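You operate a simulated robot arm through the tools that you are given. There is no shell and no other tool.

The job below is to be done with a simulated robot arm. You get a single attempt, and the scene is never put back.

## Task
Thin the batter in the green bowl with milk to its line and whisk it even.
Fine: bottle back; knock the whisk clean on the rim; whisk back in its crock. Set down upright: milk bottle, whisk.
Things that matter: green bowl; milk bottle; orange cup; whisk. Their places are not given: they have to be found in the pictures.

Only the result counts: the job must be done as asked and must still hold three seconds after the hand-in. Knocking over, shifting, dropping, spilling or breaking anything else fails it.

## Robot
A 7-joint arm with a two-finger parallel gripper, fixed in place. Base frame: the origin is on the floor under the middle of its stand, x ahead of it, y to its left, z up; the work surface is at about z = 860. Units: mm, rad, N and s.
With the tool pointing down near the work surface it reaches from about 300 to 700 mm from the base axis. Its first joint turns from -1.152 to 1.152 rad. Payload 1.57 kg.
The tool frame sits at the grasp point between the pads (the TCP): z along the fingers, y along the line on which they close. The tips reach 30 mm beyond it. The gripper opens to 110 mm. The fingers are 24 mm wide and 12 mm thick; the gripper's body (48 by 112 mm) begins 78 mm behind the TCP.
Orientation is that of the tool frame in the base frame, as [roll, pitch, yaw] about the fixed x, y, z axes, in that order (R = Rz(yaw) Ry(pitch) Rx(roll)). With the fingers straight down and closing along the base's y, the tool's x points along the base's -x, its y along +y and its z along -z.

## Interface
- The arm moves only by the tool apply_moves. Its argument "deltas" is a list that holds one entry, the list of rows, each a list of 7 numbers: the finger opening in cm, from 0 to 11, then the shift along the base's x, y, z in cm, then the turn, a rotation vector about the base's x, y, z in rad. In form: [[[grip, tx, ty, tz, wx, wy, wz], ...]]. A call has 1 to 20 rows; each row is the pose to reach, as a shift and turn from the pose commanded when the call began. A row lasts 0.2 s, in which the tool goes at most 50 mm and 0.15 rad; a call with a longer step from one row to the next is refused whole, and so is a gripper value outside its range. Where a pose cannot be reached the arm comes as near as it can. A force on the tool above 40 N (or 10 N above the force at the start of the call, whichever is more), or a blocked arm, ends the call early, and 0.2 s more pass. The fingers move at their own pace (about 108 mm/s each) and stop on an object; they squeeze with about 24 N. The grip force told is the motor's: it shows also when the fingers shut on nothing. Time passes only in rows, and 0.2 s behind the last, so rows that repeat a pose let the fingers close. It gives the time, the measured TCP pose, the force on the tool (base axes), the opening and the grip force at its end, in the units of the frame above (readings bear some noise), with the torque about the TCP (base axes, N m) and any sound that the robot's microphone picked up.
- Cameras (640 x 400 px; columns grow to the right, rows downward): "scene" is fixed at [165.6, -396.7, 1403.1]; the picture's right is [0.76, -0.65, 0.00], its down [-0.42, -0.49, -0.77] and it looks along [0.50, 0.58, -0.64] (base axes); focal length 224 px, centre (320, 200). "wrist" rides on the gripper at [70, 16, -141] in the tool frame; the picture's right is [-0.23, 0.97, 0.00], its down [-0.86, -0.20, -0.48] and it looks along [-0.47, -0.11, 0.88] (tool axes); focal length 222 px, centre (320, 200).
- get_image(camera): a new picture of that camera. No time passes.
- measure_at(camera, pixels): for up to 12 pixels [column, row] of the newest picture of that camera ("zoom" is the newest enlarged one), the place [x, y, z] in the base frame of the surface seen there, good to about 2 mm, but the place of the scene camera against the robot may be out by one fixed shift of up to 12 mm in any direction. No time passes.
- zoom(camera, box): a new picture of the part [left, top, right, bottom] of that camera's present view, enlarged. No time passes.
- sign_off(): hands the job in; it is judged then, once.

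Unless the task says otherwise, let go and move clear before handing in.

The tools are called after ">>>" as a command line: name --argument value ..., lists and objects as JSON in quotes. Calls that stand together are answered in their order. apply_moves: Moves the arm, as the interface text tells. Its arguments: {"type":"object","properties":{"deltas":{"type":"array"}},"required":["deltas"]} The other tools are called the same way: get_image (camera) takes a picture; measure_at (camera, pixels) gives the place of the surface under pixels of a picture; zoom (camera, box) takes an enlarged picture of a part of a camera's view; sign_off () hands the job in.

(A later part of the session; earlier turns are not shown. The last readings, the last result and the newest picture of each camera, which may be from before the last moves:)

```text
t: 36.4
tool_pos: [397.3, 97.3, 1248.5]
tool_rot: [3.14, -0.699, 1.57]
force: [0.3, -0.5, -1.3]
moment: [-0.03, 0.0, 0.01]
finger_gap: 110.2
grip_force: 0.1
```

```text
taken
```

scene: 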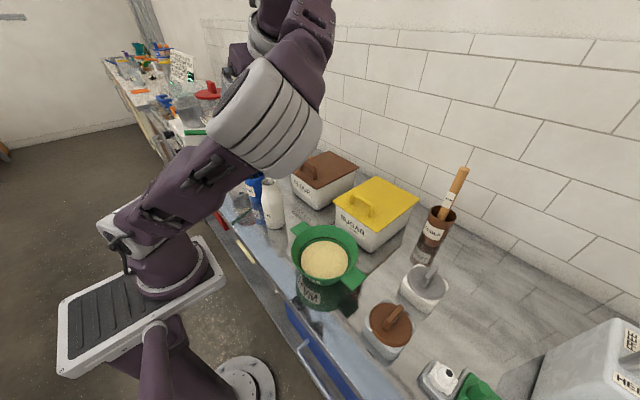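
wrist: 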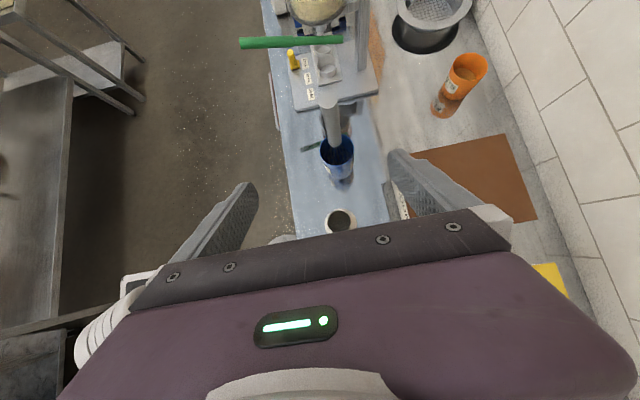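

The elbow is at about (240,-240,1330), well above everything on the counter. I'll descend in this lean to z≈1080, above the bottle mouth, and check for reach warnings.

>>> apply_moves --deltas '[[[11, 0, 0, -2.5, 0, 0, 0], [11, 0, 0, -5, 0, 0, 0], [11, 0, 0, -7.5, 0, 0, 0], [11, 0, 0, -10, 0, 0, 0], [11, 0, 0, -12.5, 0, 0, 0], [11, 0, 0, -15, 0, 0, 0], [11, 0, 0, -16.8, 0, 0, 0], [11, 0, 0, -16.8, 0, 0, 0]]]'

>>> get_image --camera "scene"

>>> get_image --camera "wrist"

```text
t: 38.2
tool_pos: [398.0, 99.1, 1080.3]
tool_rot: [3.141, -0.7, 1.57]
force: [0.3, 0.2, 0.3]
moment: [-0.01, -0.02, 0.01]
finger_gap: 110.0
grip_force: 0.1
```

```text
taken
```

scene: 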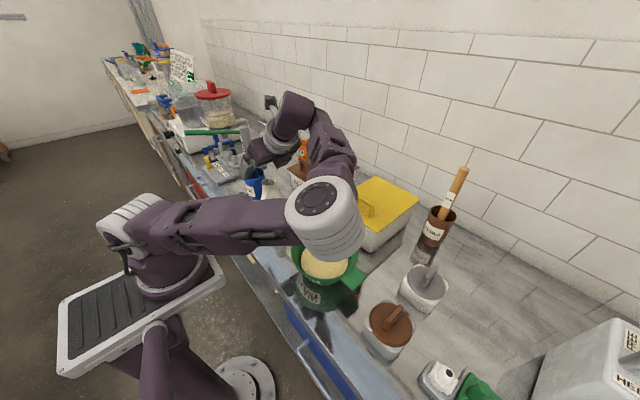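

```text
taken
```

wrist: 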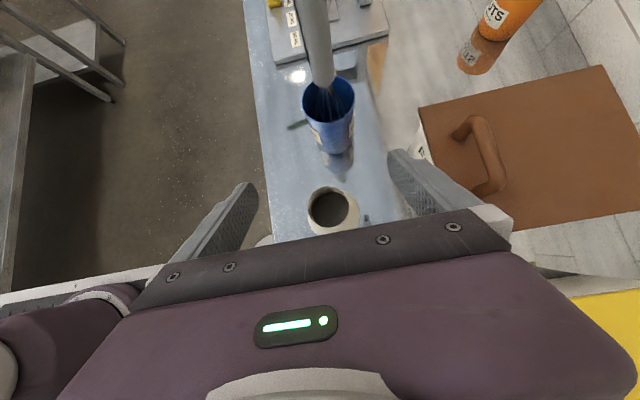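

No warnings at z 1080, but the elbow now hangs over the bowl in the picture (pixel (325,215)). I'll measure its height before going lower.

>>> measure_at --camera "scene" --pixels '[[318, 195], [325, 225], [330, 250], [345, 225], [300, 225], [320, 160], [335, 145], [295, 115], [270, 145], [200, 220], [250, 230], [355, 240]]'

```text
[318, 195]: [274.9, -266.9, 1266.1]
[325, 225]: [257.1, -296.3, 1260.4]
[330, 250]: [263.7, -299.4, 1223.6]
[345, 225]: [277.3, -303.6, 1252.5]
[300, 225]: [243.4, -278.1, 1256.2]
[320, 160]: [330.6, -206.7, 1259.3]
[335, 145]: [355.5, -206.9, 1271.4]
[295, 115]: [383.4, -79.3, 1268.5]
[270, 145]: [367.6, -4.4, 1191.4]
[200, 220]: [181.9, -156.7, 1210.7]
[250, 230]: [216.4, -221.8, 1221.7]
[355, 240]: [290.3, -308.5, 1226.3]
```

The elbow sits near (275,-260,1220) and should stay well clear of the bowl (rim 940) as I go down. I'll measure the bottle mouth and crock from this wrist view to check the alignment.

>>> measure_at --camera "wrist" --pixels '[[310, 212], [358, 212], [334, 188], [335, 212], [320, 195], [350, 195], [312, 224], [356, 224], [330, 160], [303, 92], [355, 92], [318, 20]]'

```text
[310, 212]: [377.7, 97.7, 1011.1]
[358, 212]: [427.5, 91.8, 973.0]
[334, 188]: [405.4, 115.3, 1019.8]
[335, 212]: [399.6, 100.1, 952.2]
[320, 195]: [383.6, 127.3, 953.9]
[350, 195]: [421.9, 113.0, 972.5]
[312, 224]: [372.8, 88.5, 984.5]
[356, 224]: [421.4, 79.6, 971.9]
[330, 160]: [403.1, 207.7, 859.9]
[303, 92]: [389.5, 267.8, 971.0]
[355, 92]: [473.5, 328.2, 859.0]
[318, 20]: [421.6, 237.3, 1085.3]
```

The bottle axis is confirmed at about (397.5,96.5). I'll go down with the TCP at y≈91.5, stopping at z≈945 with the fingers open on both sides of the body.

>>> apply_moves --deltas '[[[11, 0, -0.6, -2, 0, 0, 0], [11, 0, -0.6, -4, 0, 0, 0], [11, 0, -0.6, -6, 0, 0, 0], [11, 0, -0.6, -8, 0, 0, 0], [11, 0, -0.6, -8, 0, 0, 0]]]'

>>> get_image --camera "wrist"

```text
t: 39.4
tool_pos: [397.5, 91.5, 999.7]
tool_rot: [3.14, -0.699, 1.571]
force: [0.3, -0.2, 0.1]
moment: [0.01, -0.01, 0.0]
finger_gap: 109.8
grip_force: 0.1
```

```text
taken
```

wrist: 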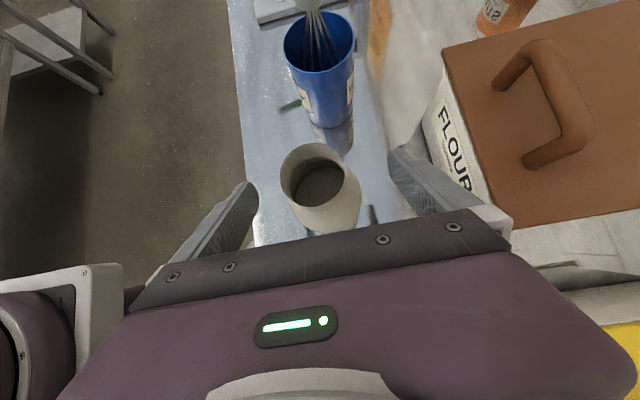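

The bottle is nicely between the fingers at (320,185). I'll go down the last 55 mm to z≈945.

>>> apply_moves --deltas '[[[11, 0, 0, -1.5, 0, 0, 0], [11, 0, 0, -3, 0, 0, 0], [11, 0, 0, -4.5, 0, 0, 0], [11, 0, 0, -5.5, 0, 0, 0], [11, 0, 0, -5.5, 0, 0, 0]]]'

>>> get_image --camera "wrist"

>>> get_image --camera "scene"

```text
t: 40.6
tool_pos: [396.6, 91.4, 947.2]
tool_rot: [3.139, -0.697, 1.57]
force: [-0.1, 0.1, 0.3]
moment: [0.02, 0.01, 0.0]
finger_gap: 110.1
grip_force: 0.1
```

```text
taken
```

wrist: 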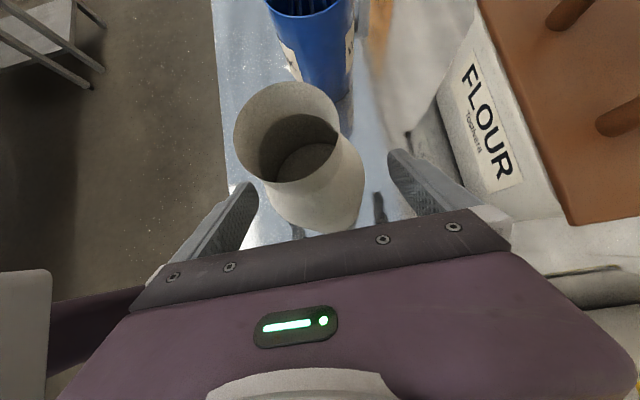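

```text
taken
```

scene: 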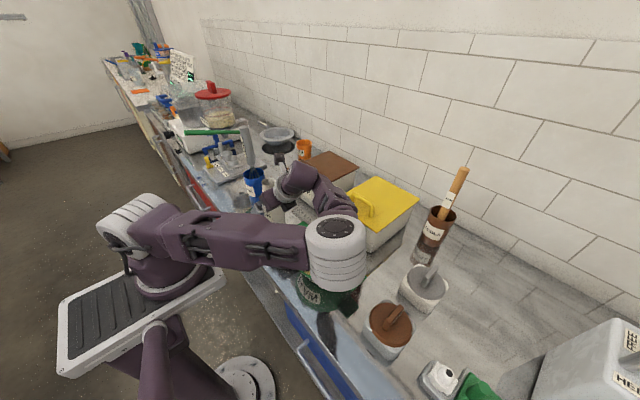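

The bottle stands between the open fingers at z 947. I'll check the elbow's height, then close the fingers.

>>> measure_at --camera "scene" --pixels '[[335, 225], [335, 250], [335, 280], [320, 275], [355, 275], [320, 190], [300, 175], [230, 235], [280, 240], [345, 290], [310, 255], [270, 200]]'

>>> apply_moves --deltas '[[[6, 0, 0, 0, 0, 0, 0], [6, 0, 0, 0, 0, 0, 0], [6, 0, 0, 0, 0, 0, 0]]]'

```text
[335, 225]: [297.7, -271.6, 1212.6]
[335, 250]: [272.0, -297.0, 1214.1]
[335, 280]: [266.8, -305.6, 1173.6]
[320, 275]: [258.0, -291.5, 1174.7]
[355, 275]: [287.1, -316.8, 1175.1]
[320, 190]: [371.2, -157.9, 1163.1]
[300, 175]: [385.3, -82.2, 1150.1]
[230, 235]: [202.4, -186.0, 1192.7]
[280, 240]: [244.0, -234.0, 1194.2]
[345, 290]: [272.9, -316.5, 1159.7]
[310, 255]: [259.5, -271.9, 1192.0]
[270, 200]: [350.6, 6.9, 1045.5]
```

```text
t: 41.4
tool_pos: [397.7, 91.1, 946.4]
tool_rot: [3.138, -0.699, 1.572]
force: [0.5, 0.1, -0.4]
moment: [0.04, 0.09, -0.03]
finger_gap: 63.6
grip_force: 24.2
```

The fingers stopped on the bottle at 63.6 mm with 24 N of grip. I'll lift it straight up 40 mm and check that it hangs steady.

>>> apply_moves --deltas '[[[6, 0, 0, 0.5, 0, 0, 0], [6, 0, 0, 1.5, 0, 0, 0], [6, 0, 0, 2.5, 0, 0, 0], [6, 0, 0, 4, 0, 0, 0], [6, 0, 0, 4, 0, 0, 0]]]'

>>> get_image --camera "wrist"

```text
t: 42.6
tool_pos: [396.3, 92.9, 987.8]
tool_rot: [3.14, -0.7, 1.571]
force: [-1.0, -0.1, -3.2]
moment: [-0.01, 0.05, 0.0]
finger_gap: 63.6
grip_force: 24.5
```

```text
taken
```

wrist: 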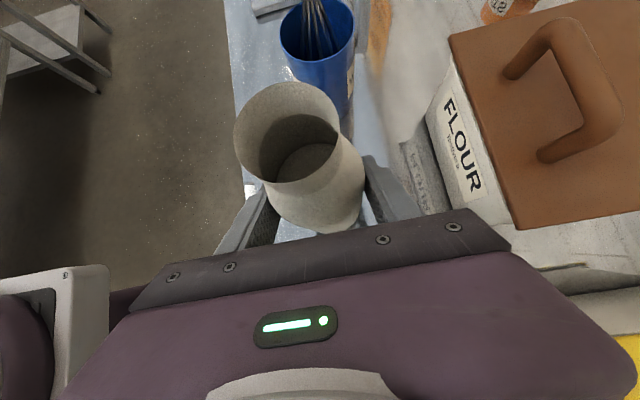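

The bottle hangs steady (about 3 N) with the milk still inside. I'll raise it to z≈1080 and start a gentle partial tilt towards +y, which also brings the tool near vertical, where the arm is comfortable.

>>> apply_moves --deltas '[[[6, 0, -0.5, 2, 0, 0, 0], [6, 0, -1, 4, 0, 0, 0], [6, 0, -1.5, 6, 0, 0, 0], [6, 0, -2, 8, -0.1, 0, 0], [6, 0, -2.5, 9, -0.2, 0, 0], [6, 0, -3, 9, -0.3, 0, 0], [6, 0, -3.5, 9, -0.4, 0, 0], [6, 0, -4, 9, -0.5, 0, 0], [6, 0, -4, 9, -0.6, 0, 0], [6, 0, -4, 9, -0.7, 0, 0], [6, 0, -4, 9, -0.7, 0, 0]]]'

>>> get_image --camera "scene"

>>> get_image --camera "wrist"

```text
t: 45.0
tool_pos: [397.8, 51.2, 1076.9]
tool_rot: [3.14, 0.001, 1.57]
force: [0.1, -0.3, -2.8]
moment: [0.02, -0.04, -0.02]
finger_gap: 63.5
grip_force: 24.5
```

```text
taken
```

scene: 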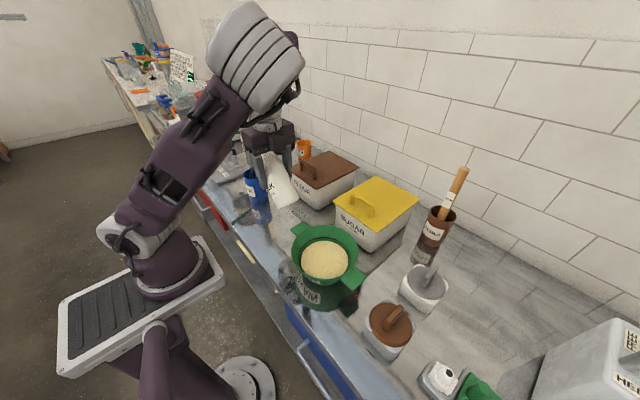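

```text
taken
```

wrist: 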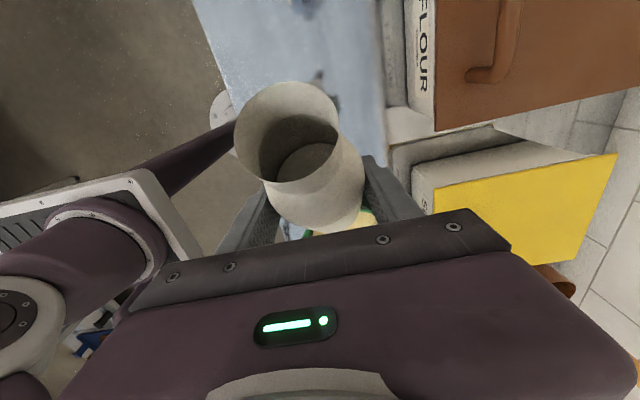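

The partial tilt went well: the elbow is up and the milk is still safely inside. Now I'll carry the bottle to the near-left of the bowl, TCP (343,-196,1077), turning its heading by -45° so the tail stays clear of the brown jar.

>>> apply_moves --deltas '[[[6, -0.6, -2.7, 0, 0, 0, -0.09], [6, -1.2, -5.4, 0, 0, 0, -0.18], [6, -1.8, -8.2, 0, 0, 0, -0.26], [6, -2.4, -11, 0, 0, 0, -0.35], [6, -3.0, -13.7, 0, 0, 0, -0.44], [6, -3.6, -16.5, 0, 0, 0, -0.53], [6, -4.3, -19.3, 0, 0, 0, -0.62], [6, -4.9, -22, 0, 0, 0, -0.7], [6, -5.5, -24.7, 0, 0, 0, -0.785], [6, -5.5, -24.7, 0, 0, 0, -0.785]]]'

>>> get_image --camera "scene"

>>> get_image --camera "wrist"

```text
t: 47.2
tool_pos: [409.3, -110.1, 1069.2]
tool_rot: [3.139, 0.002, 0.785]
force: [0.3, -0.2, -2.7]
moment: [-0.02, 0.01, 0.0]
finger_gap: 63.4
grip_force: 23.9
out of reach, approached as far as the arm can: row 6, 7, 8, 9, 10
```

```text
taken
```

scene: 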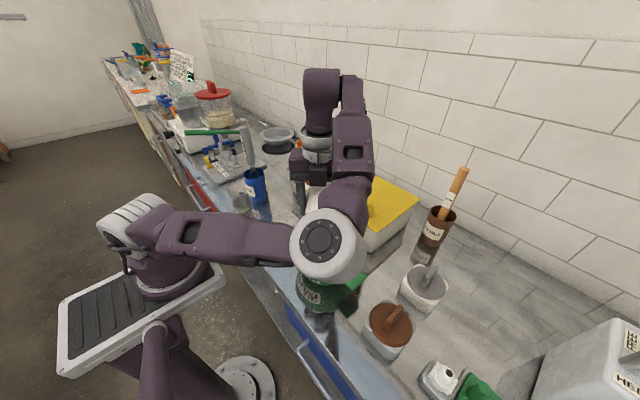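

```text
taken
```

wrist: 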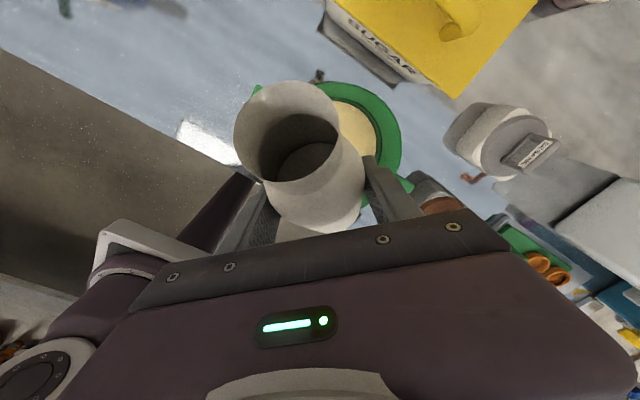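

The -45° heading hit a limit (stopped at (409,-110,1069)), though the bottle is still safe at a 40° tilt. I'll turn the heading back to +y and then see whether I can sit on the -y side of the bowl.

>>> apply_moves --deltas '[[[6, 0, 0, 0.4, 0, 0, 0.1], [6, 0, 0, 0.8, 0, 0, 0.2], [6, 0, 0, 1, 0, 0, 0.3], [6, 0, 0, 1, 0, 0, 0.4], [6, 0, 0, 1, 0, 0, 0.5], [6, 0, 0, 1, 0, 0, 0.6], [6, 0, 0, 1, 0, 0, 0.7], [6, 0, 0, 1, 0, 0, 0.785], [6, 0, 0, 1, 0, 0, 0.785]]]'

>>> get_image --camera "scene"

```text
t: 49.2
tool_pos: [410.6, -110.7, 1078.9]
tool_rot: [3.141, 0.001, 1.574]
force: [0.5, 0.6, -3.6]
moment: [-0.01, 0.01, 0.02]
finger_gap: 63.1
grip_force: 23.8
```

```text
taken
```

scene: 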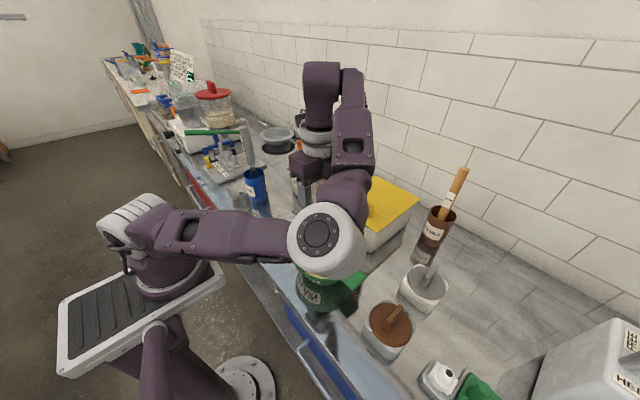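

The heading is back to +y at (410.6,-110.7,1079) with everything steady. I'll move towards (402,-222) while tilting a little more (to about 57°, still short of pouring), which should lift the elbow again.

>>> apply_moves --deltas '[[[6, -0.1, -0.5, 0, -0.05, 0, 0], [6, -0.2, -1.5, 0, -0.1, 0, 0], [6, -0.3, -3, 0, -0.15, 0, 0], [6, -0.4, -4.5, 0, -0.2, 0, 0], [6, -0.5, -6, 0, -0.25, 0, 0], [6, -0.6, -7.5, 0, -0.3, 0, 0], [6, -0.7, -9, 0, -0.3, 0, 0], [6, -0.8, -10.5, 0, -0.3, 0, 0], [6, -0.8, -11.2, 0, -0.3, 0, 0], [6, -0.8, -11.2, 0, -0.3, 0, 0]]]'

>>> get_image --camera "scene"

>>> get_image --camera "wrist"

```text
t: 51.4
tool_pos: [426.9, -158.6, 1075.7]
tool_rot: [-3.141, 0.302, 1.572]
force: [-0.1, 0.5, -3.0]
moment: [0.01, 0.03, -0.02]
finger_gap: 63.6
grip_force: 24.0
out of reach, approached as far as the arm can: row 2, 3, 4, 5, 6, 7, 8, 9, 10
```

```text
taken
```

scene: 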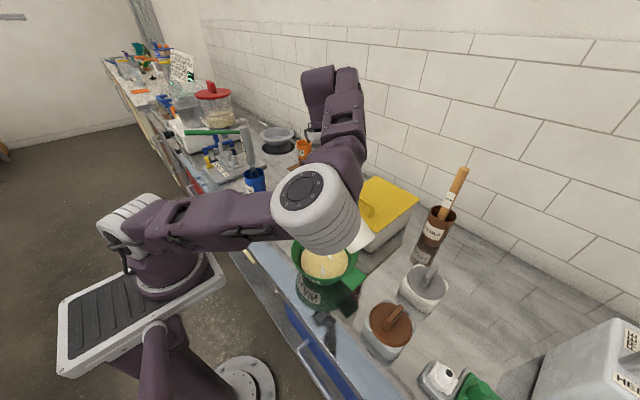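

```text
taken
```

wrist: 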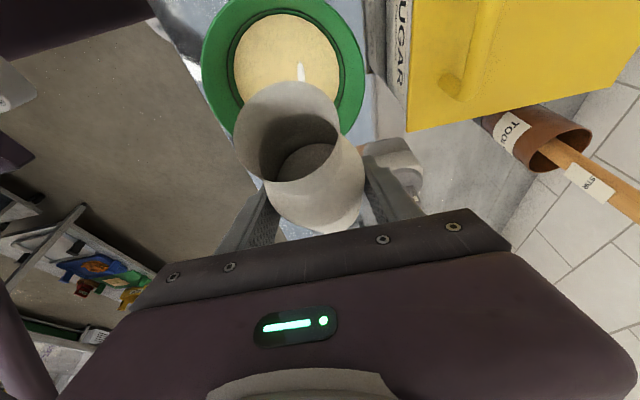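

There is a white streak over the batter at wrist pixel (300,70), which may be milk already running. I'll zoom in on it right away.

>>> zoom --camera "wrist" --box '[190, 0, 380, 240]'

>>> zoom --camera "scene" --box '[280, 215, 380, 315]'

```text
1.67 times, centred on (285, 120) of wrist
```

zoom: 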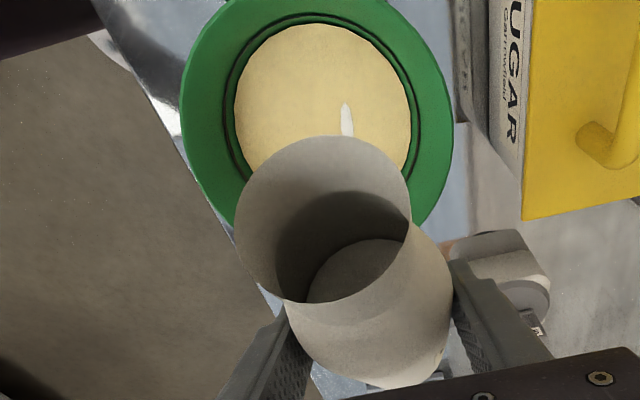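

```text
4.00 times, centred on (330, 265) of scene
```

zoom: 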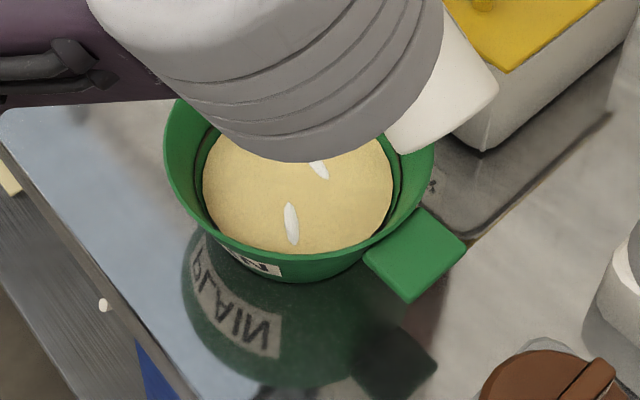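

Two white milk drops are visible (scene zoom (291,222) and (318,168)), so milk is already leaving at 57°, and the lip is nearer the +y side of the bowl than I want. No time passes while I look, so I'll measure the drops and check the counter for spills.

>>> measure_at --camera "zoom" --pixels '[[291, 210], [291, 222], [293, 240], [318, 165], [320, 175], [250, 200], [330, 200], [360, 190], [270, 230], [425, 120], [390, 190], [300, 250]]'

>>> zoom --camera "wrist" --box '[150, 0, 450, 100]'

>>> zoom --camera "scene" --box '[230, 160, 330, 260]'

```text
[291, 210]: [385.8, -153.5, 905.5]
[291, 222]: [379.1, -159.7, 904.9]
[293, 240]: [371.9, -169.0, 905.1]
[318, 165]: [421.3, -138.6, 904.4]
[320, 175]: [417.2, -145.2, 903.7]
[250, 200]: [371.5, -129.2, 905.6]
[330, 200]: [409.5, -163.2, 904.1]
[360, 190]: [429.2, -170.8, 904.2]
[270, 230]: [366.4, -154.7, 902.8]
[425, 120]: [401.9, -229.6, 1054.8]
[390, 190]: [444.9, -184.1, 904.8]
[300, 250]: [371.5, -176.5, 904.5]
```

```text
2.13 times, centred on (300, 50) of wrist
```

zoom: 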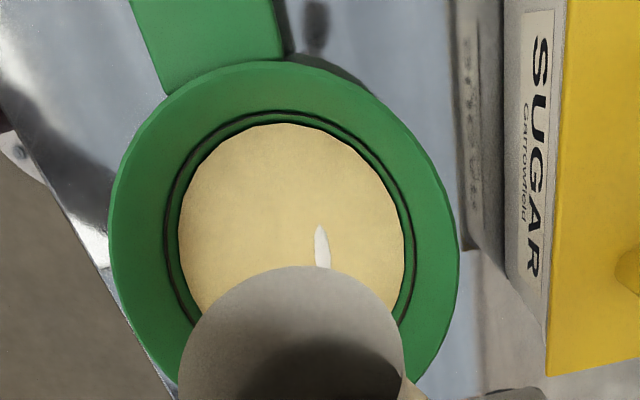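

```text
4.00 times, centred on (280, 210) of scene
```

zoom: 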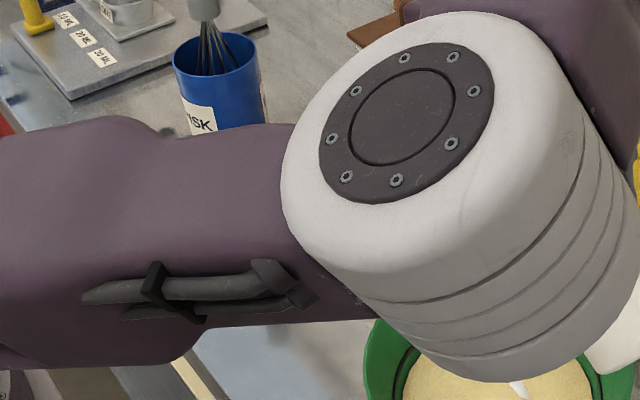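

The white marks lie on the batter surface (scene z≈904.5), so a little milk has gone in, inside the bowl, and I see no drops on the counter. I'll tilt the bottle back at once to stop the flow; this elbow pose is poor for pouring, so I'll take the bottle home and grip it again from a better side.

>>> apply_moves --deltas '[[[6, 0, 0, 0, 0.14, 0, 0], [6, 0, 0, 0, 0.28, 0, 0], [6, 0, 0, 0, 0.3, 0, 0]]]'

>>> get_image --camera "wrist"

>>> get_image --camera "scene"

```text
t: 52.2
tool_pos: [448.7, -144.2, 1077.4]
tool_rot: [3.141, 0.0, 1.57]
force: [0.0, 0.0, -3.6]
moment: [-0.02, 0.01, 0.0]
finger_gap: 63.5
grip_force: 23.8
out of reach, approached as far as the arm can: row 1, 2, 3
```

```text
taken
```

wrist: 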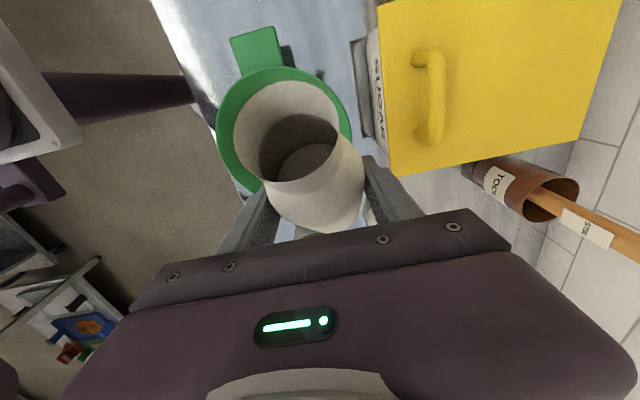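

```text
taken
```

scene: 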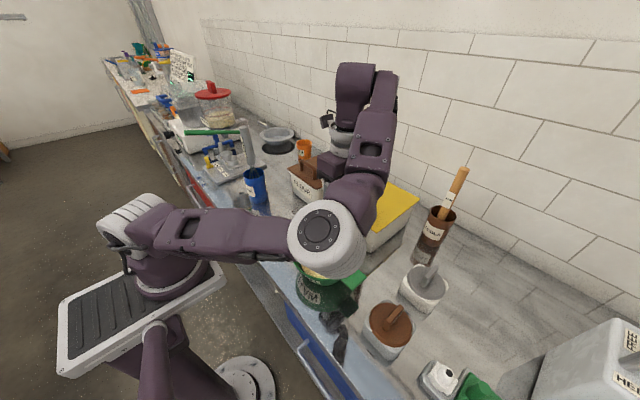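

The flow is stopped (tilt back at 40°), at (449,-144,1077). I'll carry the bottle back towards (398,51,1077), the free place it came from.

>>> apply_moves --deltas '[[[6, -0.5, 2, 0, 0, 0, 0], [6, -1.0, 4, 0, 0, 0, 0], [6, -1.5, 6, 0, 0, 0, 0], [6, -2.0, 8, 0, 0, 0, 0], [6, -2.6, 10, 0, 0, 0, 0], [6, -3.1, 12, 0, 0, 0, 0], [6, -3.6, 14, 0, 0, 0, 0], [6, -4.1, 16, 0, 0, 0, 0], [6, -4.6, 18, 0, 0, 0, 0], [6, -5.1, 19.5, 0, 0, 0, 0], [6, -5.1, 19.5, 0, 0, 0, 0]]]'

>>> get_image --camera "scene"

```text
t: 54.6
tool_pos: [395.2, 51.0, 1076.7]
tool_rot: [3.139, 0.001, 1.571]
force: [0.5, 0.0, -2.8]
moment: [-0.01, 0.01, -0.01]
finger_gap: 63.5
grip_force: 23.8
```

```text
taken
```

scene: 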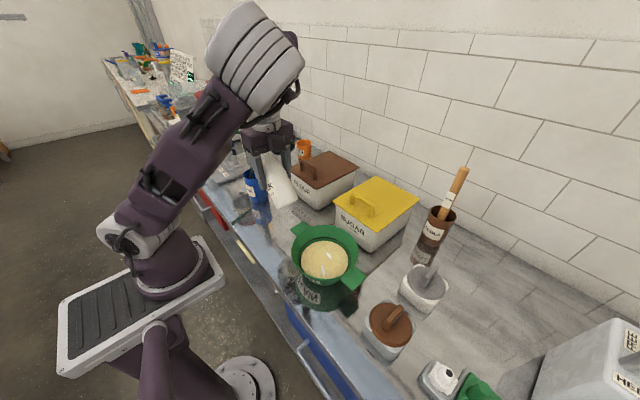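

The arm is back exactly as it was at (395,51,1077) and the bowl is in clear view at (325,258). I'll zoom in to see how much milk went in and whether the counter is clean.

>>> zoom --camera "scene" --box '[285, 215, 365, 295]'

>>> measure_at --camera "zoom" --pixels '[[250, 180], [300, 160], [350, 170], [390, 200], [400, 240], [360, 270], [310, 290], [260, 280], [230, 240], [300, 210], [340, 230], [280, 250]]'

```text
5.00 times, centred on (325, 255) of scene
```

zoom: 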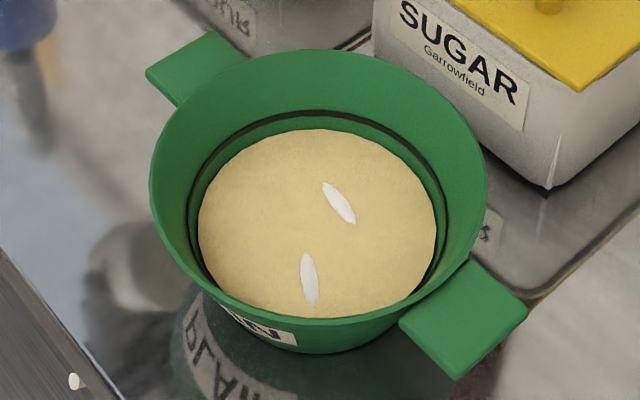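

```text
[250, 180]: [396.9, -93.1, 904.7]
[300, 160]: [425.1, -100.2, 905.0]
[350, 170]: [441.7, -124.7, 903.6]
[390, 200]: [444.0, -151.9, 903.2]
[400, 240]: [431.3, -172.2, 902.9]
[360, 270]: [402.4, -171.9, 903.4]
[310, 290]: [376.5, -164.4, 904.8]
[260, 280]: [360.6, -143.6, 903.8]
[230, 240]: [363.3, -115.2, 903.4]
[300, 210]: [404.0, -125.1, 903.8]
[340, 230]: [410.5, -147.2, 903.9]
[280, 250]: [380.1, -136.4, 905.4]
```

Only about 0.5 mm (a few mL) went in, shown as two white unmixed streaks, and everything outside is clean. I'll stand the bottle upright again above its own place, reversing the earlier path.

>>> apply_moves --deltas '[[[6, 0.05, 0.4, 0, 0.1, 0, 0], [6, 0.1, 0.8, 0, 0.2, 0, 0], [6, 0.15, 1.3, 0, 0.3, 0, 0], [6, 0.2, 1.8, 0, 0.4, 0, 0], [6, 0.23, 2.3, 0, 0.5, 0, 0], [6, 0.23, 2.9, -1, 0.6, 0, 0], [6, 0.23, 3.5, -3, 0.7, 0, 0], [6, 0.23, 4.0, -5, 0.7, 0, 0], [6, 0.23, 4.0, -7, 0.7, 0, 0], [6, 0.23, 4.0, -9, 0.7, 0, 0], [6, 0.23, 4.0, -9, 0.7, 0, 0]]]'

>>> get_image --camera "wrist"

```text
t: 57.0
tool_pos: [398.7, 91.4, 987.2]
tool_rot: [3.14, -0.699, 1.572]
force: [-0.6, -0.1, -3.5]
moment: [-0.03, -0.02, 0.0]
finger_gap: 63.5
grip_force: 23.6
```

```text
taken
```

wrist: 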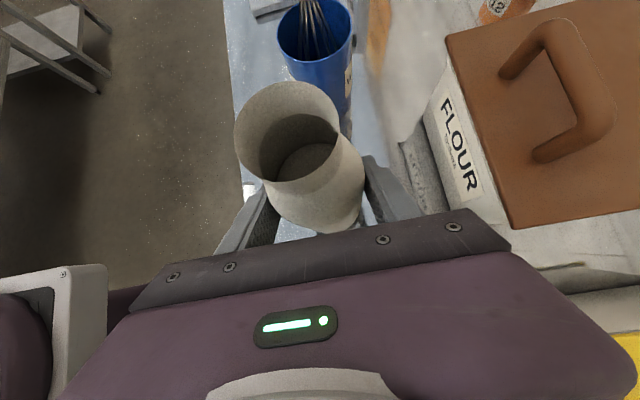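

The bottle is upright again 40 mm above its place, at (398.7,91.4,987). I'll lower it gently to the counter and watch the force.

>>> apply_moves --deltas '[[[6, -0.05, 0, -1.2, 0, 0, 0], [6, -0.1, 0, -2.4, 0, 0, 0], [6, -0.1, 0, -3.4, 0, 0, 0], [6, -0.1, 0, -3.9, 0, 0, 0], [6, -0.1, 0, -4.05, 0, 0, 0], [6, -0.1, 0, -4.05, 0, 0, 0]]]'

```text
t: 58.4
tool_pos: [395.7, 88.1, 946.7]
tool_rot: [3.14, -0.699, 1.57]
force: [-0.2, -0.4, -3.8]
moment: [-0.01, -0.04, 0.01]
finger_gap: 63.3
grip_force: 23.8
```

The force is still about -3.5 N, so the bottle is just off the counter. I'll lower in 1 mm steps until the weight comes off.

>>> apply_moves --deltas '[[[6, 0, 0, -0.08, 0, 0, 0], [6, 0, 0, -0.16, 0, 0, 0], [6, 0, 0, -0.16, 0, 0, 0]]]'

```text
t: 59.2
tool_pos: [396.5, 90.6, 945.5]
tool_rot: [3.14, -0.702, 1.57]
force: [-2.9, -2.3, 19.0]
moment: [0.19, 0.53, 0.02]
finger_gap: 63.6
grip_force: 23.6
```

Contact: the counter pushes up with 19 N. I'll back off 1 mm and open the fingers.

>>> apply_moves --deltas '[[[6, 0, 0, 0.08, 0, 0, 0], [6, 0, 0, 0.08, 0, 0, 0], [7.5, 0, 0, 0.08, 0, 0, 0], [9, 0, 0, 0.08, 0, 0, 0], [11, 0, 0, 0.08, 0, 0, 0], [11, 0, 0, 0.08, 0, 0, 0]]]'

>>> get_image --camera "wrist"

```text
t: 60.6
tool_pos: [396.8, 90.9, 945.7]
tool_rot: [3.14, -0.698, 1.572]
force: [0.0, 0.8, -0.3]
moment: [-0.02, 0.03, 0.02]
finger_gap: 109.8
grip_force: 0.0
```

```text
taken
```

wrist: 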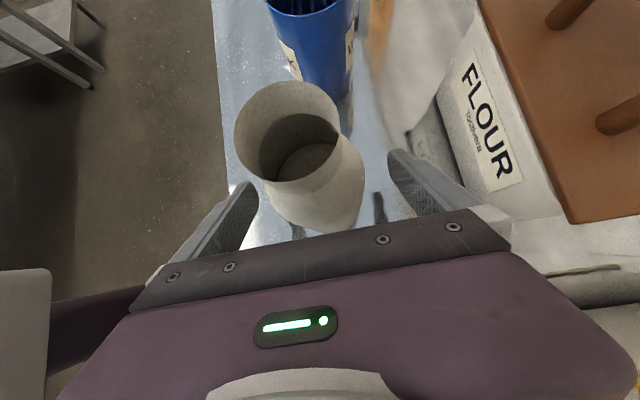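

The bottle stands upright and free in its place. I'll go straight up to clear it, back to about z 1245.

>>> apply_moves --deltas '[[[11, 0, 0, 2.5, 0, 0, 0], [11, 0, 0, 5, 0, 0, 0], [11, 0, 0, 7.5, 0, 0, 0], [11, 0, 0, 10, 0, 0, 0], [11, 0, 0, 13, 0, 0, 0], [11, 0, 0, 17, 0, 0, 0], [11, 0, 0, 21, 0, 0, 0], [11, 0, 0, 25, 0, 0, 0], [11, 0, 0, 29, 0, 0, 0], [11, 0, 0, 30, 0, 0, 0], [11, 0, 0, 30, 0, 0, 0]]]'

```text
t: 63.0
tool_pos: [395.5, 90.0, 1245.0]
tool_rot: [3.141, -0.7, 1.572]
force: [0.4, 0.3, -0.2]
moment: [0.02, 0.02, 0.0]
finger_gap: 110.0
grip_force: 0.0
```

I'm clear above at z 1245. Now I'll lean the tool the other way (to -0.5, pointing -y), which earlier brought the elbow up.

>>> apply_moves --deltas '[[[11, -0.2, 0, 0, -0.14, 0, 0], [11, -0.5, 0, 0, -0.28, 0, 0], [11, -0.8, 0, 0, -0.42, 0, 0], [11, -1.1, 0, 0, -0.56, 0, 0], [11, -1.4, 0, 0, -0.7, 0, 0], [11, -1.7, 0, 0, -0.84, 0, 0], [11, -2.0, 0, 0, -0.98, 0, 0], [11, -2.3, 0, 0, -1.12, 0, 0], [11, -2.5, 0, 0, -1.2, 0, 0], [11, -2.5, 0, 0, -1.2, 0, 0]]]'

>>> get_image --camera "scene"

```text
t: 65.2
tool_pos: [371.9, 89.8, 1245.9]
tool_rot: [3.14, 0.502, 1.572]
force: [0.9, 0.3, 0.0]
moment: [0.05, 0.02, -0.01]
finger_gap: 109.8
grip_force: 0.1
```

```text
taken
```

scene: 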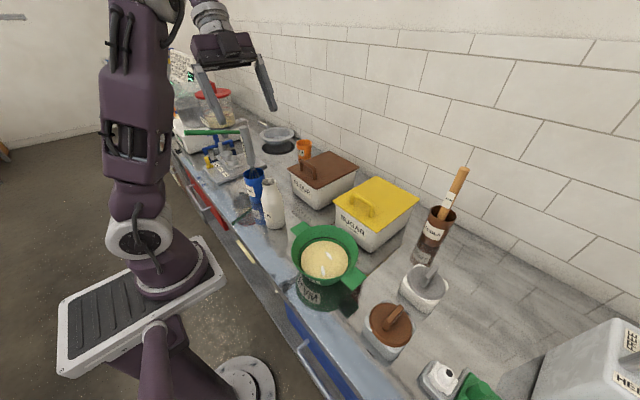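

The elbow is up now, and in this pose the tool leans towards -y already. Turning it about vertical by +0.87 makes it lean towards (+x,-y), coming from the free side between the robot and the crock; I'll do that here, high up.

>>> apply_moves --deltas '[[[11, 0, 0, 0, 0, 0, 0.14], [11, 0, 0, 0, 0, 0, 0.28], [11, 0, 0, 0, 0, 0, 0.42], [11, 0, 0, 0, 0, 0, 0.56], [11, 0, 0, 0, 0, 0, 0.7], [11, 0, 0, 0, 0, 0, 0.84], [11, 0, 0, 0, 0, 0, 0.873], [11, 0, 0, 0, 0, 0, 0.873]]]'

>>> get_image --camera "scene"

```text
t: 67.0
tool_pos: [371.6, 90.7, 1246.6]
tool_rot: [3.14, 0.501, 2.446]
force: [0.0, 0.6, 0.0]
moment: [0.01, -0.02, -0.01]
finger_gap: 109.8
grip_force: 0.1
```

```text
taken
```

scene: 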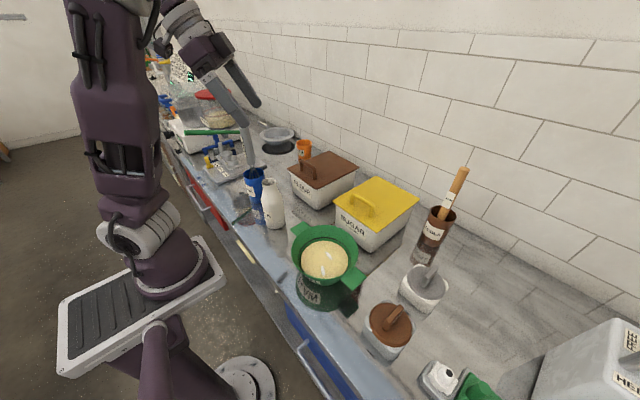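

That heading is reached without complaint (d≈(0.77,-0.64)). Before touching the bottle I'll rehearse the pour empty-handed: swing to lean -0.7 while moving to (338,-78,1100).

>>> apply_moves --deltas '[[[11, -0.3, -1.7, -1.5, 0.077, 0.092, 0], [11, -0.7, -3.4, -3, 0.154, 0.184, 0], [11, -1.0, -5.1, -4.4, 0.231, 0.277, 0], [11, -1.3, -6.8, -5.9, 0.308, 0.369, 0], [11, -1.7, -8.5, -7.4, 0.385, 0.461, 0], [11, -2.0, -10.1, -8.8, 0.461, 0.553, 0], [11, -2.4, -11.8, -10.3, 0.538, 0.645, 0], [11, -2.7, -13.5, -11.8, 0.615, 0.738, 0], [11, -3.0, -15.2, -13.2, 0.692, 0.83, 0], [11, -3.4, -16.9, -14.7, 0.769, 0.922, 0], [11, -3.4, -16.9, -14.7, 0.769, 0.922, 0]]]'

>>> get_image --camera "scene"

```text
t: 69.4
tool_pos: [343.6, -64.1, 1098.4]
tool_rot: [-3.139, -0.702, 2.443]
force: [0.3, 0.4, -1.2]
moment: [0.0, 0.03, -0.01]
finger_gap: 110.1
grip_force: 0.0
out of reach, approached as far as the arm can: row 10, 11
```

```text
taken
```

scene: 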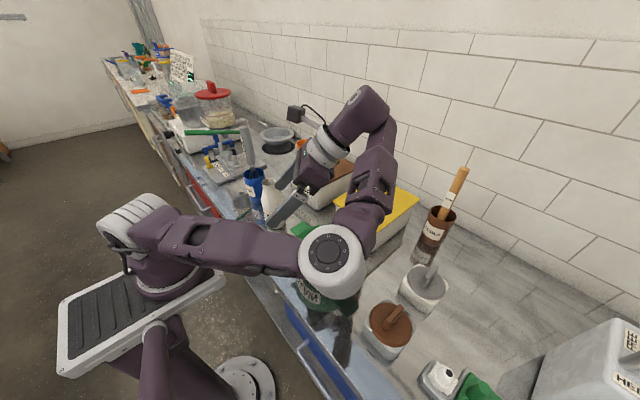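

The rehearsal nearly made it, but the elbow again fell to the -y side. Pouring straight forward (tool heading +x) should keep everything in the arm's own plane, so I'll reverse this move and rehearse that instead.

>>> apply_moves --deltas '[[[11, 0.3, 1.7, 1.5, -0.077, -0.092, 0], [11, 0.7, 3.4, 3, -0.154, -0.184, 0], [11, 1.0, 5.1, 4.4, -0.231, -0.277, 0], [11, 1.3, 6.8, 5.9, -0.308, -0.369, 0], [11, 1.7, 8.5, 7.4, -0.385, -0.461, 0], [11, 2.0, 10.1, 8.8, -0.461, -0.553, 0], [11, 2.4, 11.8, 10.3, -0.538, -0.645, 0], [11, 2.5, 13.5, 11.8, -0.615, -0.738, 0], [11, 2.7, 15.2, 13.2, -0.692, -0.83, 0], [11, 2.8, 15.4, 14.7, -0.769, -0.922, 0], [11, 2.8, 15.4, 14.7, -0.769, -0.922, 0]]]'

>>> get_image --camera "scene"

```text
t: 71.8
tool_pos: [373.2, 91.3, 1244.9]
tool_rot: [3.138, 0.503, 2.443]
force: [0.3, -1.2, 0.6]
moment: [-0.01, -0.02, 0.01]
finger_gap: 110.2
grip_force: 0.1
```

```text
taken
```

scene: 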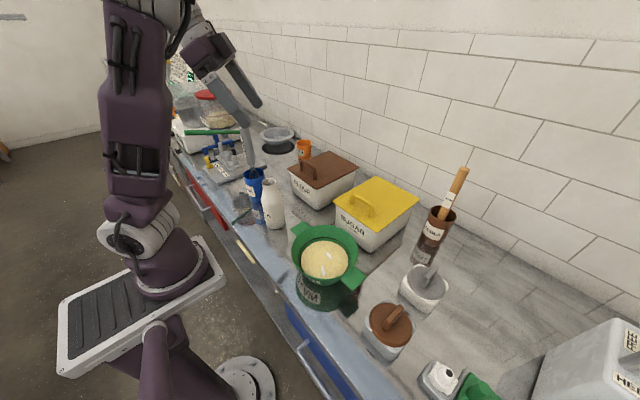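

The elbow is up again. Now I'll rehearse the grasp side: lean to 0.7 on this heading and come down to z≈1085 above the bottle.

>>> apply_moves --deltas '[[[11, 0.5, 0.2, -2, -0.064, -0.077, 0], [11, 1.0, 0.4, -4, -0.128, -0.154, 0], [11, 1.5, 0.6, -7, -0.128, -0.154, 0], [11, 2.0, 0.8, -10, -0.128, -0.154, 0], [11, 2.0, 0.9, -13, -0.128, -0.154, 0], [11, 2.0, 0.9, -16, -0.128, -0.154, 0], [11, 2.0, 0.9, -16, -0.128, -0.154, 0]]]'

>>> get_image --camera "scene"

>>> get_image --camera "wrist"

```text
t: 73.4
tool_pos: [391.0, 101.2, 1084.5]
tool_rot: [3.139, 0.701, 2.444]
force: [-0.7, 0.0, 0.4]
moment: [-0.02, 0.02, 0.0]
finger_gap: 109.8
grip_force: 0.0
```

```text
taken
```

scene: 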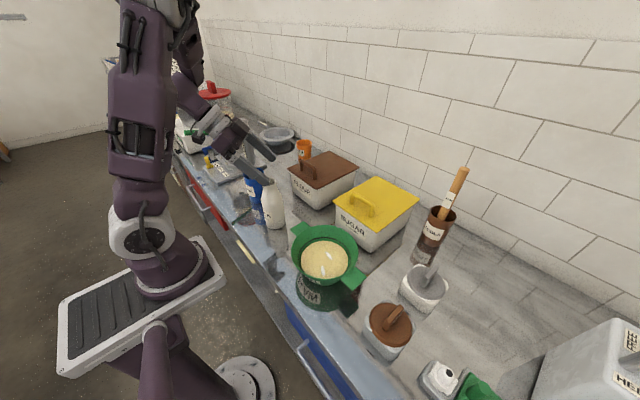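

```text
taken
```

wrist: 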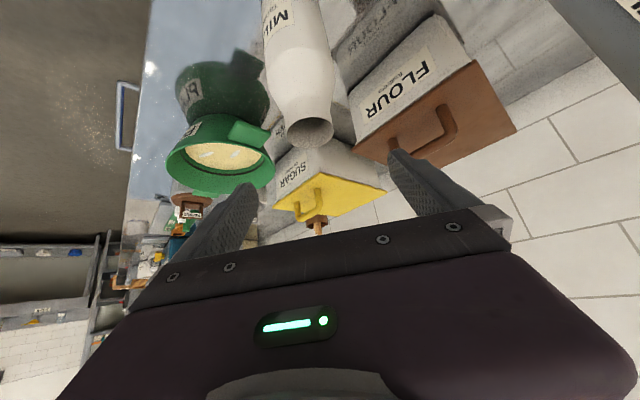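

Reached cleanly at z 1084.5 with the elbow up; the bottle mouth is at wrist pixel (310,132). I'll measure the bottle from here to line up the grasp.

>>> zoom --camera "wrist" --box '[250, 40, 370, 160]'

>>> measure_at --camera "wrist" --pixels '[[310, 118], [287, 132], [333, 130], [312, 148], [310, 140], [280, 80], [300, 80], [325, 80], [270, 80], [333, 80], [300, 50], [600, 40]]'

```text
3.33 times, centred on (310, 100) of wrist
```

zoom: 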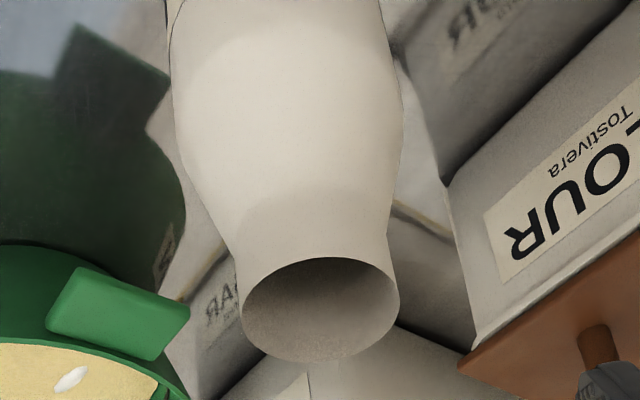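

```text
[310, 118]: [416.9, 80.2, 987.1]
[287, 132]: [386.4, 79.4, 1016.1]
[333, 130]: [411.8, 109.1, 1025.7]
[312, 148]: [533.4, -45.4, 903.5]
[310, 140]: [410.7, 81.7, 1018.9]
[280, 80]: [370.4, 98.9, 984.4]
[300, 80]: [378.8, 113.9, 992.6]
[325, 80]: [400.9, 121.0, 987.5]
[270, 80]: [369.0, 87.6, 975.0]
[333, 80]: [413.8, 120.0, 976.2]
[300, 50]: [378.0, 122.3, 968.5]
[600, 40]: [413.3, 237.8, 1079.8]
```

The rim points fit a bottle axis at (397,96), and I'm centred on it to within a millimetre across the jaws. I'll descend around the bottle to z≈1000 first.

>>> apply_moves --deltas '[[[11, 0, 0, -2, 0, 0, 0], [11, 0.1, -0.1, -4, 0, 0, 0], [11, 0.2, -0.2, -6, 0, 0, 0], [11, 0.2, -0.2, -8.4, 0, 0, 0], [11, 0.2, -0.2, -8.4, 0, 0, 0]]]'

>>> get_image --camera "wrist"

>>> get_image --camera "scene"

```text
t: 74.6
tool_pos: [393.8, 98.3, 1001.9]
tool_rot: [3.14, 0.701, 2.444]
force: [-0.5, 0.4, -0.1]
moment: [-0.05, -0.03, 0.02]
finger_gap: 110.0
grip_force: 0.0
```

```text
taken
```

wrist: 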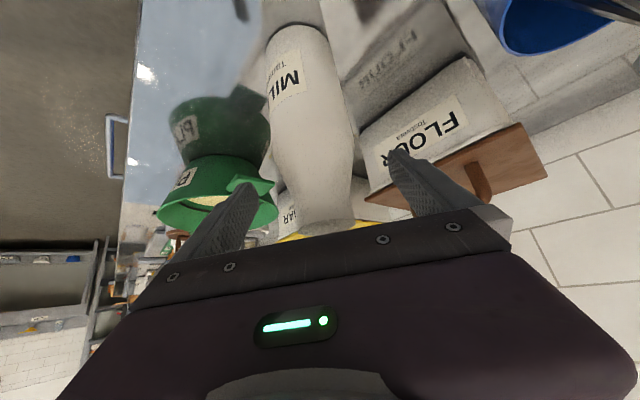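

```text
taken
```

scene: 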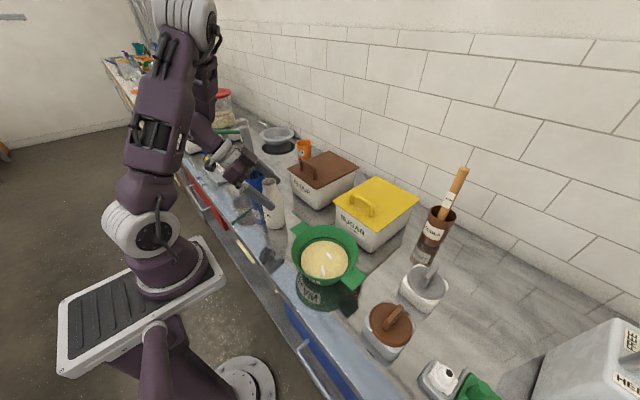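

The grasp is reachable with the elbow up. Before gripping I'll rehearse the whole carry-and-pour empty-handed: up first, with the tool coming to vertical.

>>> apply_moves --deltas '[[[11, 0, 0, 3, 0, 0, 0], [11, 0, 0, 6, 0, 0, 0], [11, 0, 0, 8.4, 0, 0, 0], [11, 0, -0.5, 8.4, 0.064, 0.077, 0], [11, 0, -1.0, 8.4, 0.128, 0.154, 0], [11, 0, -1.5, 8.4, 0.192, 0.23, 0], [11, 0, -2.0, 8.4, 0.256, 0.307, 0], [11, 0, -2.5, 8.4, 0.32, 0.384, 0], [11, 0, -3.0, 8.4, 0.385, 0.461, 0], [11, 0, -3.5, 8.4, 0.449, 0.538, 0], [11, 0, -3.5, 8.4, 0.449, 0.538, 0]]]'

>>> get_image --camera "scene"

```text
t: 77.0
tool_pos: [395.1, 62.3, 1087.0]
tool_rot: [3.141, -0.001, 2.445]
force: [0.8, -0.8, -0.4]
moment: [0.01, 0.01, -0.03]
finger_gap: 110.2
grip_force: 0.0
```

```text
taken
```

scene: 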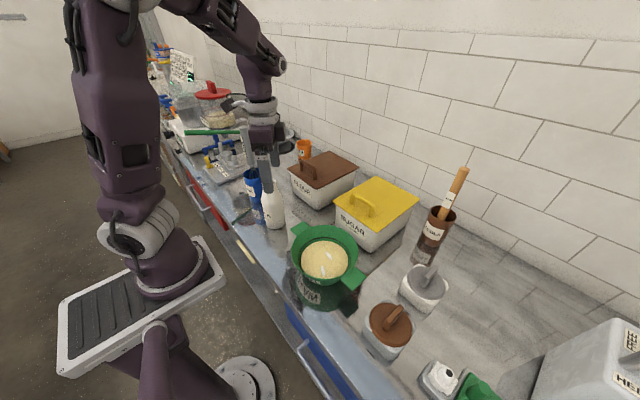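

The tool is vertical and the elbow up. I'll go on rehearsing: move to (323,-104,1085) while turning the heading to about -20°, then check.

>>> apply_moves --deltas '[[[11, -0.7, -1.7, 0, 0, 0, 0.035], [11, -1.4, -3.3, 0, 0, 0, 0.07], [11, -2.2, -5, 0, 0, 0, 0.105], [11, -2.9, -6.6, 0, 0, 0, 0.14], [11, -3.6, -8.3, 0, 0, 0, 0.175], [11, -4.3, -10, 0, 0, 0, 0.21], [11, -5.0, -11.6, 0, 0, 0, 0.245], [11, -5.8, -13.3, 0, 0, 0, 0.28], [11, -6.5, -15, 0, 0, 0, 0.315], [11, -7.2, -16.6, 0, 0, 0, 0.35], [11, -7.2, -16.6, 0, 0, 0, 0.35]]]'

>>> get_image --camera "scene"

```text
t: 79.4
tool_pos: [366.4, -99.0, 1039.8]
tool_rot: [-3.139, 0.0, 2.795]
force: [-0.1, -0.2, -0.6]
moment: [0.01, 0.01, 0.02]
finger_gap: 110.0
grip_force: 0.2
out of reach, approached as far as the arm can: row 4, 5, 6, 7, 8, 9, 10, 11
```

```text
taken
```

scene: 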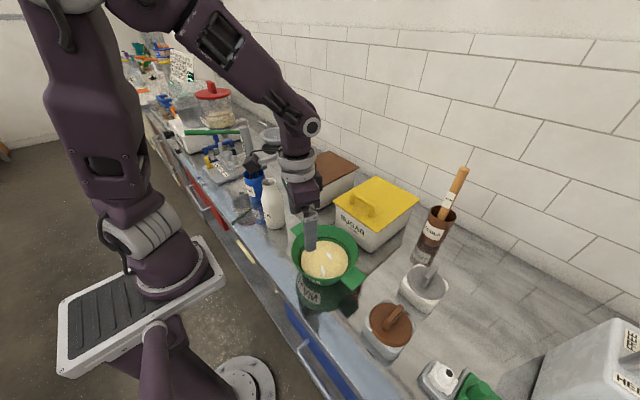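

At z 1085 the arm can't come that far in with the tool vertical (it slid to (366,-99,1040)). The earlier diagonal swing from high up did work down to (344,-64,1098), where the lip would sit about 19 mm from the bowl centre, so I'll go back up and rehearse that path more carefully.

>>> apply_moves --deltas '[[[11, 0.3, 1.6, 1.5, 0, 0, -0.035], [11, 0.6, 3.3, 3, 0, 0, -0.07], [11, 0.9, 5, 4.7, 0, 0, -0.105], [11, 1.2, 6.6, 4.7, 0, 0, -0.14], [11, 1.5, 8.3, 4.7, 0, 0, -0.175], [11, 1.8, 10, 4.7, 0, 0, -0.21], [11, 2.1, 11.6, 4.7, 0, 0, -0.245], [11, 2.4, 13.3, 4.7, 0, 0, -0.28], [11, 2.6, 15, 4.7, 0, 0, -0.315], [11, 2.9, 16.1, 4.7, 0, 0, -0.35], [11, 2.9, 16.1, 4.7, 0, 0, -0.35]]]'

>>> get_image --camera "scene"

```text
t: 81.8
tool_pos: [396.1, 57.7, 1084.9]
tool_rot: [3.14, 0.0, 2.443]
force: [0.1, -0.7, -0.5]
moment: [0.02, 0.05, 0.01]
finger_gap: 109.9
grip_force: 0.1
out of reach, approached as far as the arm can: row 1, 2, 3, 4
```

```text
taken
```

scene: 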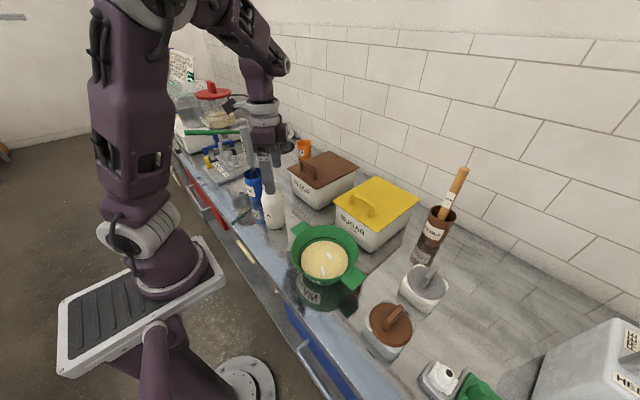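

Elbow up and back at (396,58,1085). Rehearsal: with the tool vertical (bottle would be at 40°), rise to z 1210 and move to (352,-55), keeping the heading.

>>> apply_moves --deltas '[[[11, 0, 0, 3, 0, 0, 0], [11, -0.2, 0, 6, 0, 0, 0], [11, -0.5, -1.5, 9, 0, 0, 0], [11, -1.0, -3, 12, 0, 0, 0], [11, -1.6, -4.5, 12.5, 0, 0, 0], [11, -2.2, -6, 12.5, 0, 0, 0], [11, -2.8, -7.5, 12.5, 0, 0, 0], [11, -3.4, -9, 12.5, 0, 0, 0], [11, -4.0, -10.2, 12.5, 0, 0, 0], [11, -4.4, -11.3, 12.5, 0, 0, 0], [11, -4.4, -11.3, 12.5, 0, 0, 0]]]'

>>> get_image --camera "scene"

```text
t: 84.2
tool_pos: [356.3, -46.8, 1204.3]
tool_rot: [3.141, 0.001, 2.443]
force: [0.4, -0.3, 0.3]
moment: [-0.01, -0.04, -0.02]
finger_gap: 110.2
grip_force: 0.1
out of reach, approached as far as the arm can: row 10, 11
```

```text
taken
```

scene: 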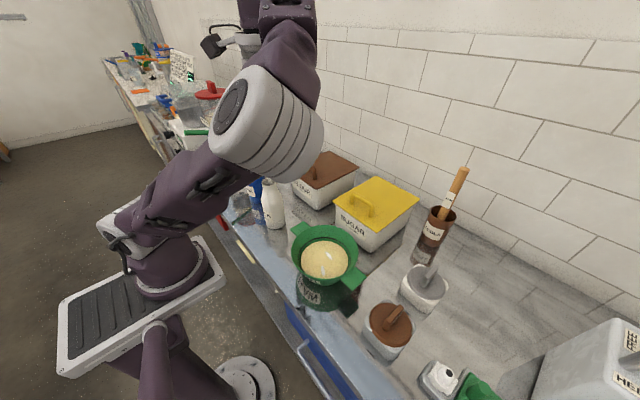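

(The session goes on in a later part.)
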